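You operate a simulated robot arm through the tools that you are given. There is no shell and no other tool. Be economical: measure what you need, move in short steps, check, and stop when the job is done.

Carry out the task below with a simulated robot arm. There is one attempt and no reset: what you move stays moved.

TASK
Fetch the blue yarn cone labelled "55 tex" from the top of the winding bench and set it on top of the yellow change wheel.
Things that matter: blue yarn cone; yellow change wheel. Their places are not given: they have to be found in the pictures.

It is judged by the outcome, as a careful person would: the job done as asked, and still so three seconds after it is handed in. It fails if anything else is knocked over, pushed out of place, dropped, spilled or broken.

THE ROBOT
A 7-joint arm with a two-finger parallel gripper, fixed in place. Base frame: the origin is at the foot of the arm, x ahead of it, y to its left, z up; the work surface is at about z = 850. Lengths are in mm, angles in rad, forces in N, time in s.
With the tool pointing down near the work surface it reaches from about 300 to 700 mm from the base axis. Its first joint turns from -1.152 to 1.152 rad. Payload 1.57 kg.
Tool frame: the origin (TCP) lies between the finger pads and is the grasp point; the fingertips stand 30 mm ahead of it; z points along the fingers, y is the line along which they close. The gripper opens to 110 mm. The fingers are 24 mm wide and 12 mm thick; the gripper's body (48 by 112 mm) begins 78 mm behind the TCP.
Orientation is that of the tool frame in the base frame, as a unit quaternion [x, y, z, w]. With the fingers straight down and closing along the base's y, the tool's x points along the base's -x, its y along +y and its z along -z.

THE INTERFACE
- The arm moves only by the tool send_rows. Its argument "steps" is a list that holds one entry, the list of rows, each a list of 5 numbers: the opening, from 0 (shut) to 1 (fully open), then the shift along the tool's x, y, z in mm, then the turn about the tool's z in rad. In form: [[[claw, x, y, z, yaw], ...]]. A call has 1 to 10 rows; each row is the pose to reach, as a shift and turn from the pose commanded when the call began, along the tool's axes at that moment. A row lasts 0.2 s, in which the tool goes at most 50 mm and 0.15 rad; a call with a longer step from one row to the next is refused whole, and so is a gripper value outside its range. A pose out of reach is approached as far as the arm can. The call stops where the force on the tool passes 40 N (or 10 N more than at its start, if that is more) or the arm is blocked; 0.2 s more then pass. The fingers move at their own pace (about 108 mm/s each) and stop on an object; they squeeze with about 34 N. The grip force told is the motor's: it shows also when the fingers shut on nothing. Time passes only in rows, and 0.2 s behind the last, so rows that repeat a pose let the fingers close. It gives the time, the measured TCP pose, the force on the tool (base axes), the opening and the grip force at its end, in the units of the frame above (readings bear some noise), and new pictures: "show" is both (left out), scene, wrist or none.
- Cameras (640 x 400 px; columns grow to the right, rows downward): "scene" is fixed at [161.3, -386, 1409.9]; the picture's right is [0.82, -0.57, 0.00], its down [-0.29, -0.42, -0.86] and it looks along [0.49, 0.70, -0.52] (base axes); focal length 325 px, centre (320, 200). "wrist" rides on the gripper at [-36, 0, -80] in the tool frame; the picture's right is [0.00, -1.00, 0.00], its down [0.97, 0.00, -0.24] and it looks along [0.24, 0.00, 0.97] (tool axes); focal length 218 px, centre (320, 200).
- locate(camera, pixels): for up to 12 pixels [column, row] of the newest picture of that camera ("zoom" is the newest enlarged one), the place [x, y, z] in the base frame of the surface seen there, good to about 2 mm. No time passes.
- close_up(camera, box): a new picture of the part [left, top, right, bottom] of that camera's present view, enlarged. No time passes.
- close_job(): hands the job in; it is judged then, once.

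Work in short steps. Measure before you move; look again where a grasp or a placing could have gone wrong, and mend it. You have 60 turns and 100 pictures in all, the two below and enlarged ones among them. Open the gripper and draw the arm clear of the work before you hand the job in, unless the task says otherwise; then end with one line.

The tools are called after "Emit:" as name(argument=value, ...) on one line, values as JSON. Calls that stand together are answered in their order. send_rows: Moves the arm, as the interface text tells. Its arguments: {"type":"object","properties":{"steps":{"type":"array"},"show":{"type":"string","enum":["both","scene","wrist","none"]}},"required":["steps"]} The other tools are called the same way: locate (camera, pixels) gives the place of the surface under pixels of a picture; close_up (camera, box) takes an enlarged picture of a part of a camera's view; close_job () hands the job in.

At the start:

```text
time_s: 0.0
tcp_pos: [427.3, 235.4, 1134.5]
orientation: [0.001, 1.0, 0.0, -0.001]
wrist_force: [-0.9, 0.1, 0.0]
width: 109.7
finger_force: 0.2
```

scene: 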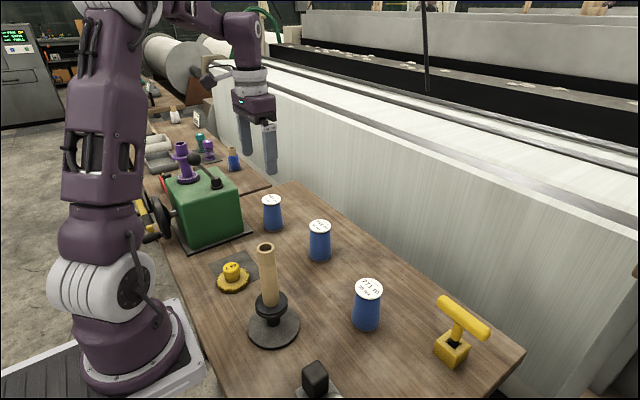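
wrist: 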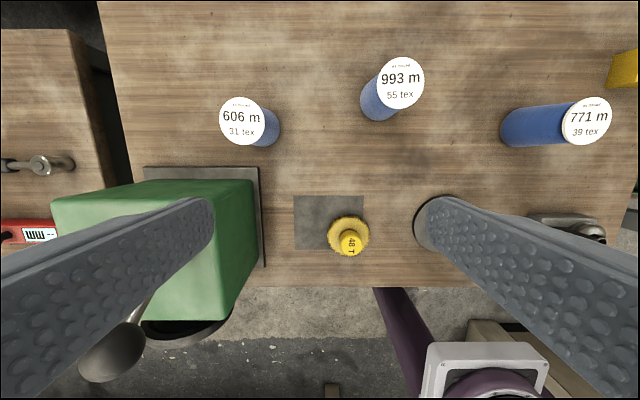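

The wrist view shows the 55 tex cone at about (400,83) and the yellow wheel at (348,237). I'll measure both and look at them closely.

Emit:
locate(camera="wrist", pixels=[[400, 83], [378, 75], [424, 83], [400, 60], [400, 107], [376, 112], [348, 237], [351, 245], [330, 237], [368, 237], [348, 220], [345, 180]])

Emit:
locate(camera="scene", pixels=[[320, 226], [309, 228], [331, 228], [320, 258], [231, 268], [232, 280], [220, 283], [246, 280], [267, 246], [271, 201], [367, 288], [232, 287]])

Emit:
close_up(camera="scene", box=[190, 180, 410, 340])

Emit:
close_up(camera="wrist", box=[280, 40, 480, 280])

```text
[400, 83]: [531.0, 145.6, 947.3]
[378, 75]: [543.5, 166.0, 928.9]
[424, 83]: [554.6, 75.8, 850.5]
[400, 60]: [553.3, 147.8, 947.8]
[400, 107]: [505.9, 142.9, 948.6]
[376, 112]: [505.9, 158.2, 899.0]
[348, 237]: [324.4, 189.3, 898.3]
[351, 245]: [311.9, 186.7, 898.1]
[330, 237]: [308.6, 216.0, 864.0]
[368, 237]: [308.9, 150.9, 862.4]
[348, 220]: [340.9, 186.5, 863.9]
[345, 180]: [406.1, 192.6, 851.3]
```

```text
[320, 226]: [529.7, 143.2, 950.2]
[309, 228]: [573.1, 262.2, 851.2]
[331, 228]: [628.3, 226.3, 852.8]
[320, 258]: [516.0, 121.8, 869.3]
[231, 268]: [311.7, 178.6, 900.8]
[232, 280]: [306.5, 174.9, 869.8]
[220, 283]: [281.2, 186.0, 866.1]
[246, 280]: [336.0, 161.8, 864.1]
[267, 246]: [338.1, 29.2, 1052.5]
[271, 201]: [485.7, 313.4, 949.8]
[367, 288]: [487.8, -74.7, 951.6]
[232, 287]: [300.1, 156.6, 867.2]
```

```text
2.50 times, centred on (300, 260) of scene
```

zoom: 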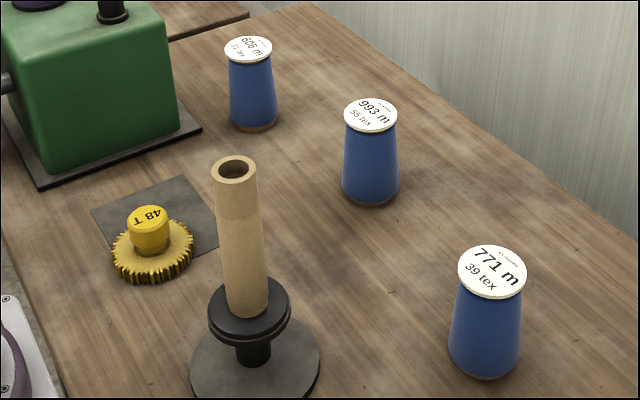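

```text
1.67 times, centred on (380, 160) of wrist
```

zoom: 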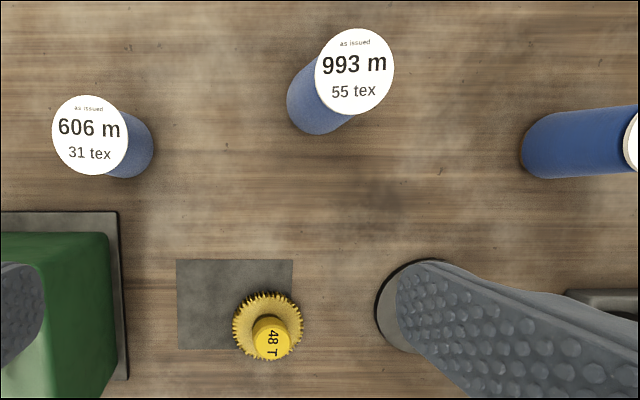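

The 55 tex cone is centred near (530,144), top z≈948, and the yellow wheel near (312,184), hub top z≈899. I move above the cone at a safe height and also measure the green box near the wheel.

Emit:
locate(camera="scene", pixels=[[239, 198], [204, 213], [205, 245], [216, 184], [196, 158], [252, 234], [180, 205], [243, 228], [268, 255], [275, 325]])

Emit:
send_rows(steps=[[[1, -34, -30, 0, 0], [1, -68, -60, 0, 0], [1, -103, -91, 0, 0], [1, -103, -91, 40, 0], [1, -103, -91, 60, 0], [1, -103, -91, 60, 0]]])

```text
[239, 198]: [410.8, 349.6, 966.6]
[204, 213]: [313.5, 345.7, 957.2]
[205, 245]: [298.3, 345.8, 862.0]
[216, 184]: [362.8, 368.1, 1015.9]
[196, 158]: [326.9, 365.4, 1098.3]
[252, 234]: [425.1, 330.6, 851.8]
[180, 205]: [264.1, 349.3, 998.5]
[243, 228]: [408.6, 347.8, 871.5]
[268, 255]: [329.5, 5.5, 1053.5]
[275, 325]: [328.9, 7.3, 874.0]
```

```text
time_s: 1.4
tcp_pos: [531.1, 143.1, 1073.8]
orientation: [0.0, 1.0, 0.0, 0.001]
wrist_force: [-0.6, 0.3, 0.8]
width: 110.1
finger_force: 0.1
```

scene: 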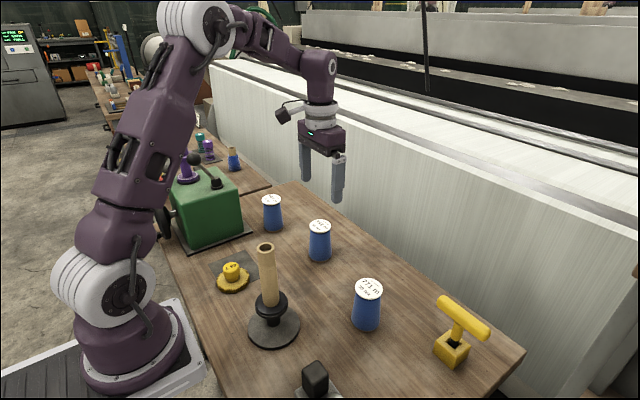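
wrist: 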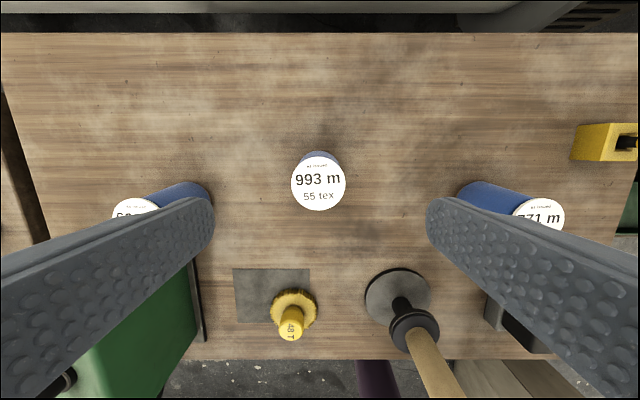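

The cone's disc is centred at (318,182), close below the tool. I measure its edges before descending.

Emit:
locate(camera="wrist", pixels=[[318, 182], [294, 182], [343, 182], [318, 158], [318, 207], [291, 323], [294, 306], [282, 323], [300, 323], [272, 310], [317, 310]])

```text
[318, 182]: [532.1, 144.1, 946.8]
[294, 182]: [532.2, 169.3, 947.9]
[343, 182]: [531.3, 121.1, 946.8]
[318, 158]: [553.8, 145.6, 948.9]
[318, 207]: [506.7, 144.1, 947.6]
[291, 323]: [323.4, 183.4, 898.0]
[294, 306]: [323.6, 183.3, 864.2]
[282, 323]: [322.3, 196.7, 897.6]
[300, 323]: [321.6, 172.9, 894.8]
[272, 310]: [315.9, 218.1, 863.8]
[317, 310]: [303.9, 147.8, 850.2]
```

Centre ≈ (531,144.7), so I shift y by +1.5 and descend to TCP z≈905.

Emit:
send_rows(steps=[[[1, 0, 1.5, 40, 0], [1, 0, 1.5, 80, 0], [1, 0, 1.5, 120, 0], [1, 0, 1.5, 150, 0], [1, 0, 1.5, 168, 0], [1, 0, 1.5, 168, 0]]])

```text
time_s: 2.8
tcp_pos: [530.1, 146.2, 905.8]
orientation: [-0.001, 1.0, 0.0, 0.0]
wrist_force: [-0.6, -0.2, -0.3]
width: 109.7
finger_force: 0.1
```

scene: 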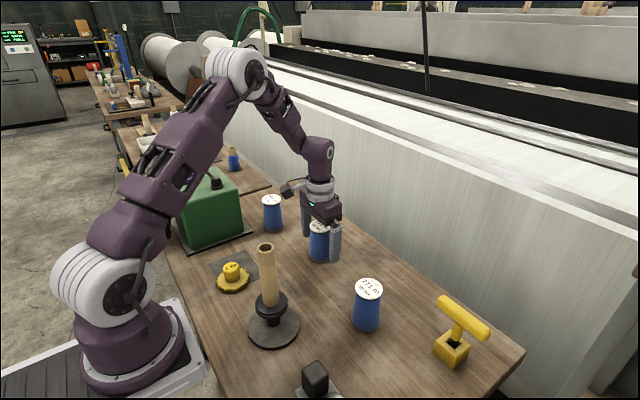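
wrist: 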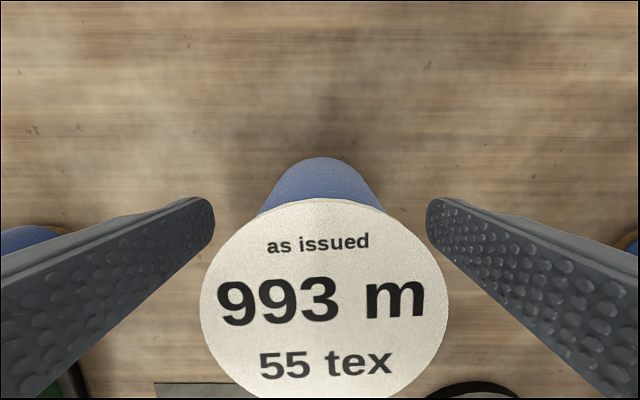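

The fingers straddle the cone cleanly, so I close the gripper.

Emit:
send_rows(steps=[[[0.6, 0, 0, 0, 0], [0.4, 0, 0, 0, 0], [0.2, 0, 0, 0, 0], [0.2, 0, 0, 0, 0], [0.2, 0, 0, 0, 0]]], show="wrist")

```text
time_s: 4.0
tcp_pos: [530.0, 145.6, 905.5]
orientation: [0.001, 1.0, 0.0, 0.0]
wrist_force: [-0.2, 0.1, 0.4]
width: 57.0
finger_force: 33.8
```

wrist: 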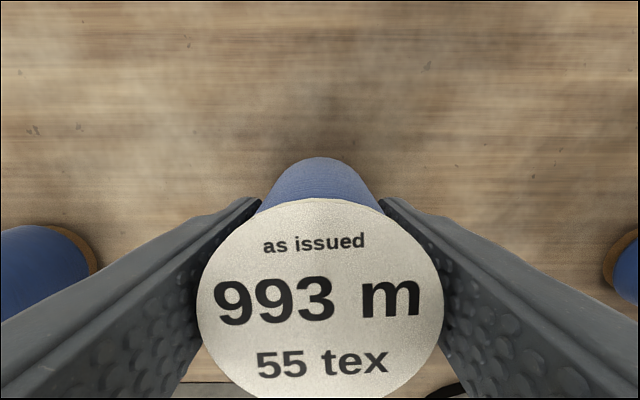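

Gripped (width 57, 34 N). I lift slowly and check.

Emit:
send_rows(steps=[[[0.2, 0, 0, -10, 0], [0.2, 0, 0, -30, 0], [0.2, 0, 0, -60, 0], [0.2, 0, 0, -90, 0], [0.2, 0, 0, -120, 0], [0.2, 0, 0, -140, 0], [0.2, 0, 0, -140, 0]]])

```text
time_s: 5.6
tcp_pos: [529.5, 144.4, 1046.2]
orientation: [0.0, 1.0, 0.0, 0.0]
wrist_force: [-0.1, -0.6, -0.8]
width: 56.9
finger_force: 33.2
```

scene: 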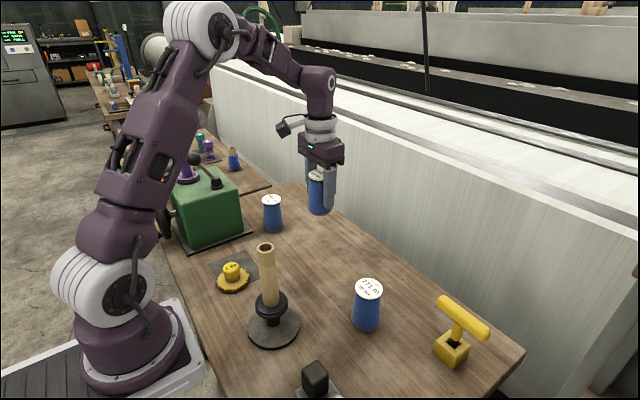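
wrist: 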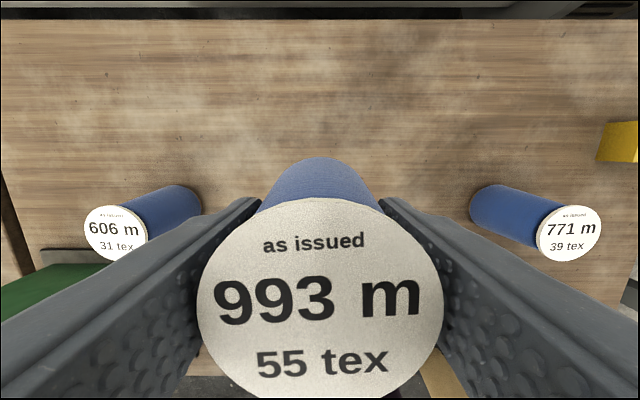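

Held firmly. Before moving, I measure the hub exactly in an enlarged scene view while it is unobstructed.

Emit:
close_up(camera="scene", box=[200, 250, 264, 300])

```text
8.00 times, centred on (232, 275) of scene
```

zoom: 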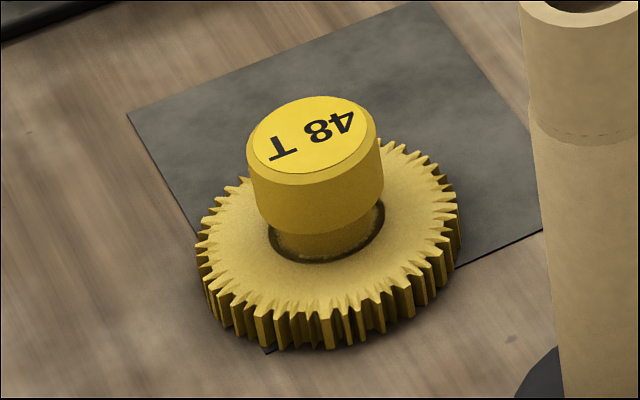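

Emit:
locate(camera="zoom", pixels=[[311, 138], [262, 145], [360, 125], [310, 105], [310, 170], [275, 170], [345, 108], [225, 235], [435, 200], [345, 290], [240, 290], [320, 310]])

```text
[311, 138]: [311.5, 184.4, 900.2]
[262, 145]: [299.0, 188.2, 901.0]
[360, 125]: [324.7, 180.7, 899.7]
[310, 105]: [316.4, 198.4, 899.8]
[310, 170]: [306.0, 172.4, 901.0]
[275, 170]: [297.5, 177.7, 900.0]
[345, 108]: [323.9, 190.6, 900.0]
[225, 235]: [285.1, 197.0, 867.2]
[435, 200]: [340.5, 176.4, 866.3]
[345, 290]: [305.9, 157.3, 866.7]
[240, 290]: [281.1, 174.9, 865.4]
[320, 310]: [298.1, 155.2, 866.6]
```

Hub top centre ≈ (311.5,185), z≈900. I carry the cone there at height first.

Emit:
send_rows(steps=[[[0.2, 15, 3, 0, 0], [0.2, 45, 8, 0, 0], [0.2, 80, 14.5, 0, 0], [0.2, 115, 21, 0, 0], [0.2, 150, 27, 0, 0], [0.2, 180, 32.5, 0, 0], [0.2, 205, 37, 0, 0], [0.2, 219, 39.5, 0, 0], [0.2, 219, 39.5, 0, 0]]])

```text
time_s: 7.6
tcp_pos: [310.0, 185.0, 1046.4]
orientation: [0.0, 1.0, 0.0, 0.0]
wrist_force: [0.3, -0.1, -1.0]
width: 57.0
finger_force: 34.0
```

scene: 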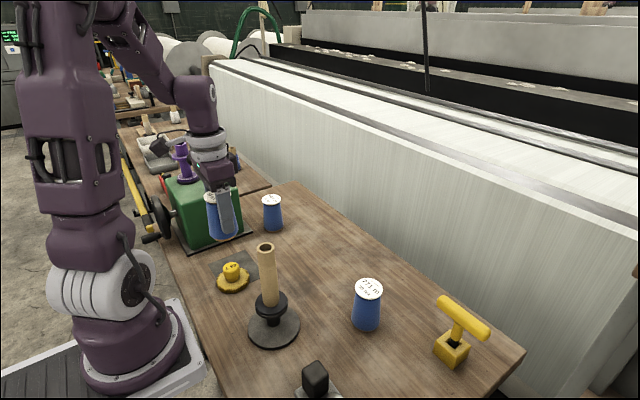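
wrist: 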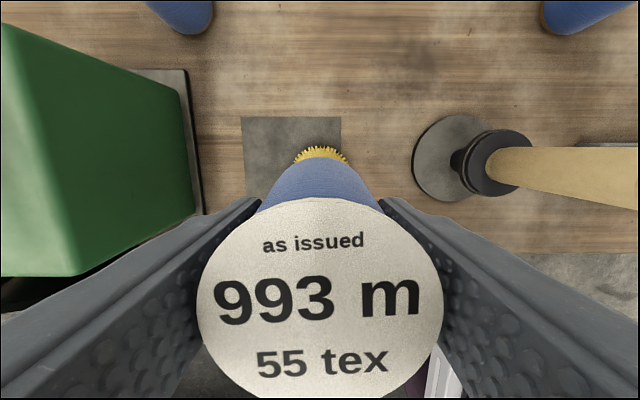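

The cone is above the wheel; I check the disc edges, and descend to about 12 mm above the hub.

Emit:
locate(camera="wrist", pixels=[[320, 202], [204, 300], [437, 300], [320, 300], [320, 395]])

Emit:
send_rows(steps=[[[0.2, 0, 0, 25, 0], [0.2, 0, 0, 50, 0], [0.2, 0, 0, 70, 0], [0.2, 0, 0, 79, 0], [0.2, 0, 0, 79, 0]]])

Emit:
close_up(camera="scene", box=[185, 205, 281, 305])

```text
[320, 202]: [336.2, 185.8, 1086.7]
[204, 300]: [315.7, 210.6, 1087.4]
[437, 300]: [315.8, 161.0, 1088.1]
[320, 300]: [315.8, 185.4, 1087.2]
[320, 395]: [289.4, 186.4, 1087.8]
```

```text
time_s: 8.8
tcp_pos: [310.4, 184.4, 967.5]
orientation: [0.0, 1.0, 0.0, 0.001]
wrist_force: [-0.9, 0.1, -1.5]
width: 56.6
finger_force: 33.9
```

scene: 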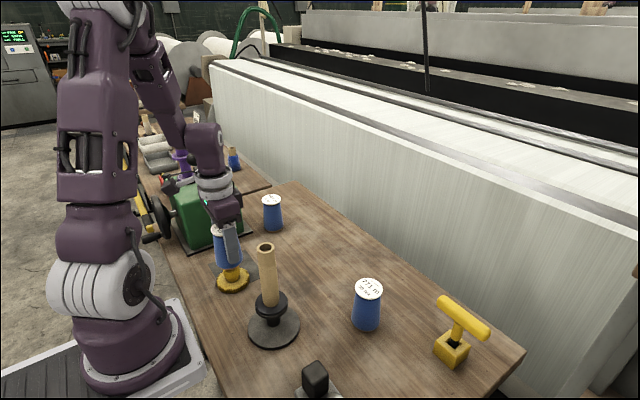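
wrist: 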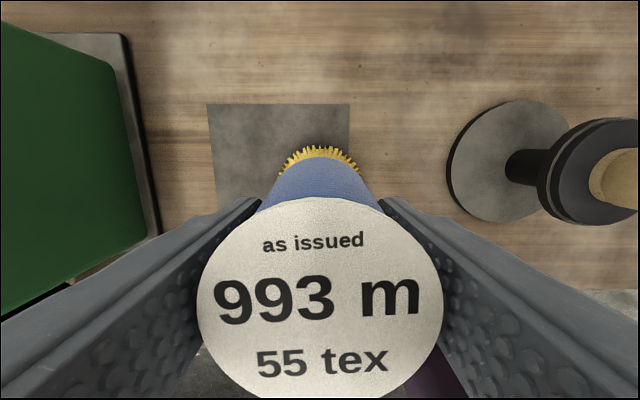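

```text
4.00 times, centred on (233, 255) of scene
```

zoom: 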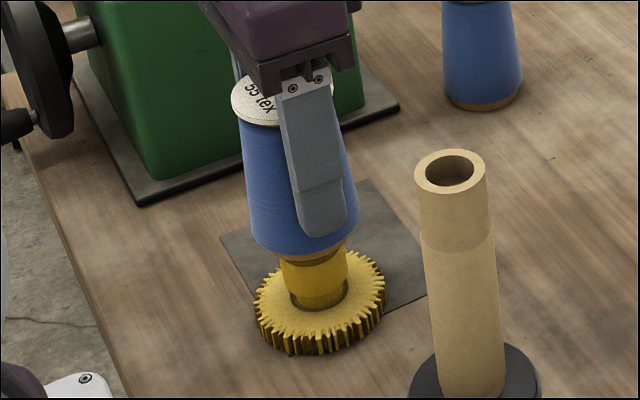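

Aligned, with roughly 12 mm of gap left. I lower slowly in small steps.

Emit:
send_rows(steps=[[[0.2, 0, 0, 3, 0], [0.2, 0, 0, 6, 0], [0.2, 0, 0, 8, 0], [0.2, 0, 0, 9.5, 0], [0.2, 0, 0, 10.5, 0], [0.2, 0, 0, 10.5, 0]]], show="none")

Emit:
close_up(camera="scene", box=[201, 235, 265, 300])

```text
time_s: 10.2
tcp_pos: [310.7, 184.6, 956.3]
orientation: [0.0, 1.0, 0.0, 0.0]
wrist_force: [0.5, -0.2, -1.9]
width: 56.6
finger_force: 33.9
```

```text
6.15 times, centred on (233, 268) of scene
```

zoom: 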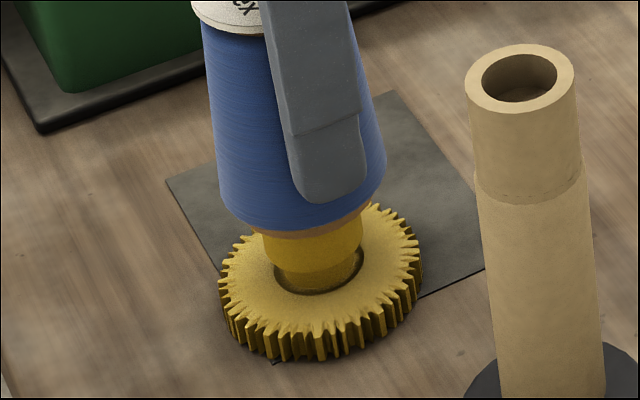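

Nearly there, no contact force yet. I go 2 mm further.

Emit:
send_rows(steps=[[[0.2, 0, 0, 0.7, 0], [0.2, 0, 0, 1.4, 0], [0.2, 0, 0, 2, 0], [0.2, 0, 0, 2, 0]]], show="none")

```text
time_s: 11.2
tcp_pos: [310.9, 183.9, 955.2]
orientation: [0.0, 1.0, 0.0, 0.001]
wrist_force: [-1.0, -0.9, 3.9]
width: 56.6
finger_force: 33.9
```

The vertical force rose by ~6 N, which suggests contact. I add 0.5 mm to confirm.

Emit:
send_rows(steps=[[[0.2, 0, 0, 0.5, 0], [0.2, 0, 0, 0.5, 0]]], show="none")

Emit:
close_up(camera="scene", box=[201, 235, 265, 300])

```text
time_s: 11.8
tcp_pos: [310.1, 184.5, 953.5]
orientation: [-0.001, 1.0, 0.0, 0.001]
wrist_force: [-2.5, -0.5, 24.7]
width: 56.8
finger_force: 33.9
```

```text
6.15 times, centred on (233, 268) of scene
```

zoom: 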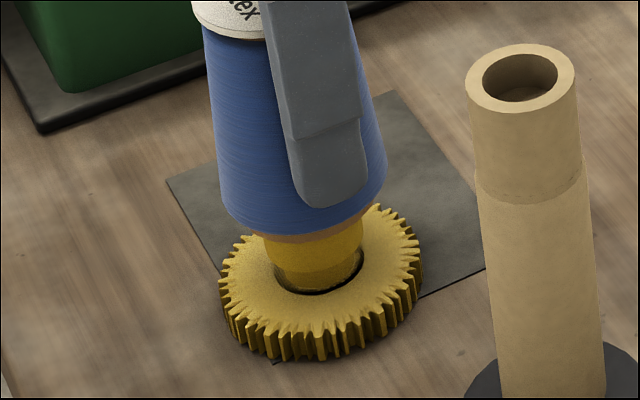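

Firm seating at 25 N. I ease back 0.4 mm and open gently, straight apart.

Emit:
send_rows(steps=[[[0.2, 0, 0, -0.4, 0], [0.2, 0, 0, -0.4, 0], [0.55, 0, 0, -0.4, 0], [0.65, 0, 0, -0.4, 0], [0.85, 0, 0, -0.4, 0], [0.85, 0, 0, -0.4, 0]]])

```text
time_s: 13.2
tcp_pos: [310.8, 184.2, 954.0]
orientation: [0.0, 1.0, 0.0, 0.0]
wrist_force: [-0.3, -0.4, 0.5]
width: 93.3
finger_force: 0.1
```

scene: 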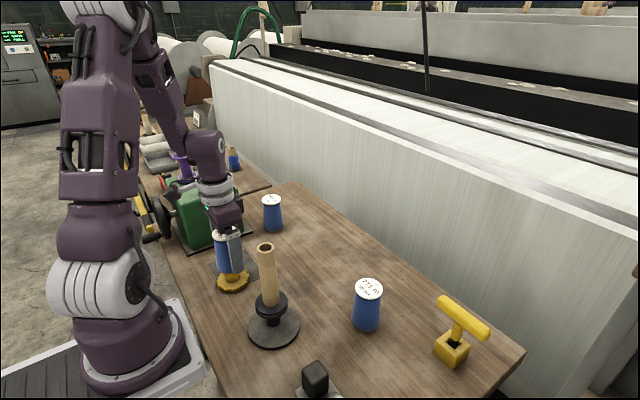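
wrist: 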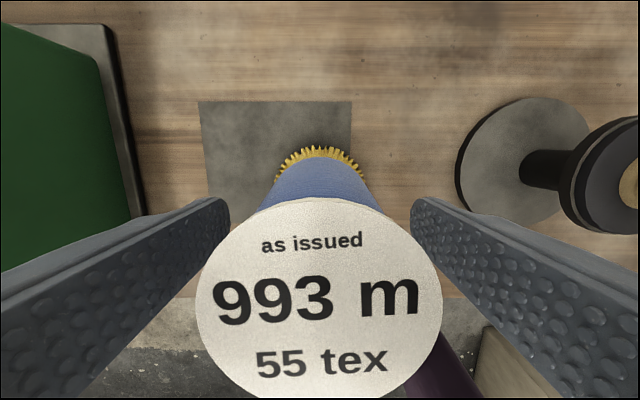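

The cone stands free and upright. I retreat straight up, then check.

Emit:
send_rows(steps=[[[0.85, 0, 0, -15, 0], [0.85, 0, 0, -40, 0], [0.85, 0, 0, -75, 0], [0.85, 0, 0, -115, 0], [0.85, 0, 0, -150, 0], [0.85, -40, 0, -160, 0], [0.85, -80, 0, -160, 0], [0.85, -120, 0, -160, 0], [0.85, -120, 0, -160, 0]]])

Emit:
close_up(camera="scene", box=[185, 205, 281, 305])

```text
time_s: 15.2
tcp_pos: [430.3, 185.1, 1114.7]
orientation: [0.001, 1.0, 0.0, 0.0]
wrist_force: [0.1, 0.1, -0.9]
width: 93.7
finger_force: 0.1
```

scene: 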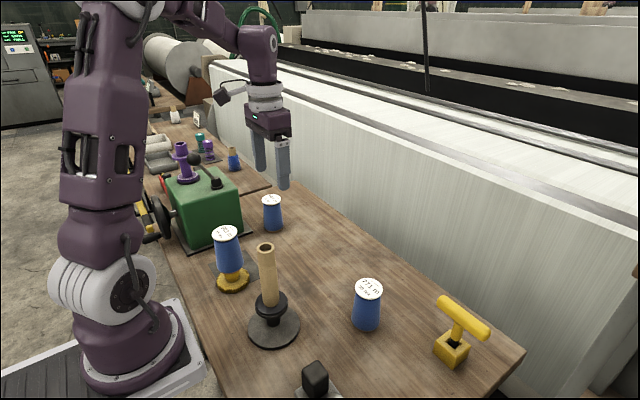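
wrist: 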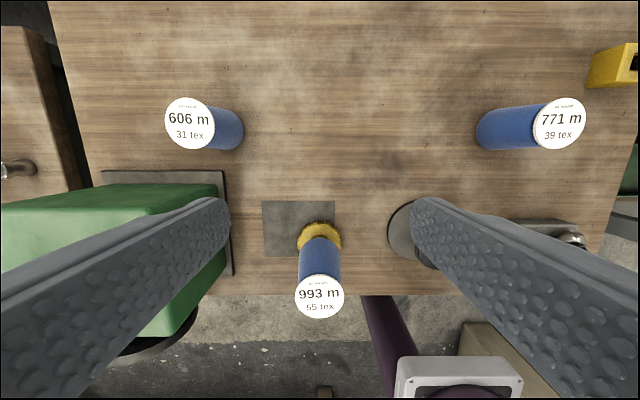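

```text
4.00 times, centred on (233, 255) of scene
```

zoom: 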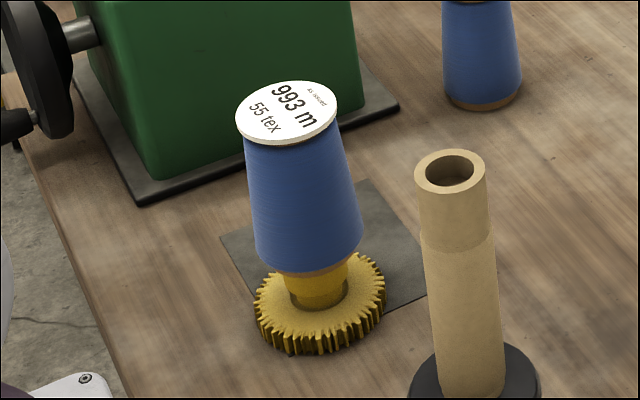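

The 55 tex cone stands upright and centred on the yellow wheel, everything else is in place, and the arm is clear with the gripper open. I hand in the job.

Emit:
close_job()

```text
The job is handed in.
```

The blue "55 tex" cone is standing upright and centred on top of the yellow change wheel, nothing else looks disturbed in the last pictures, and the job is handed in.
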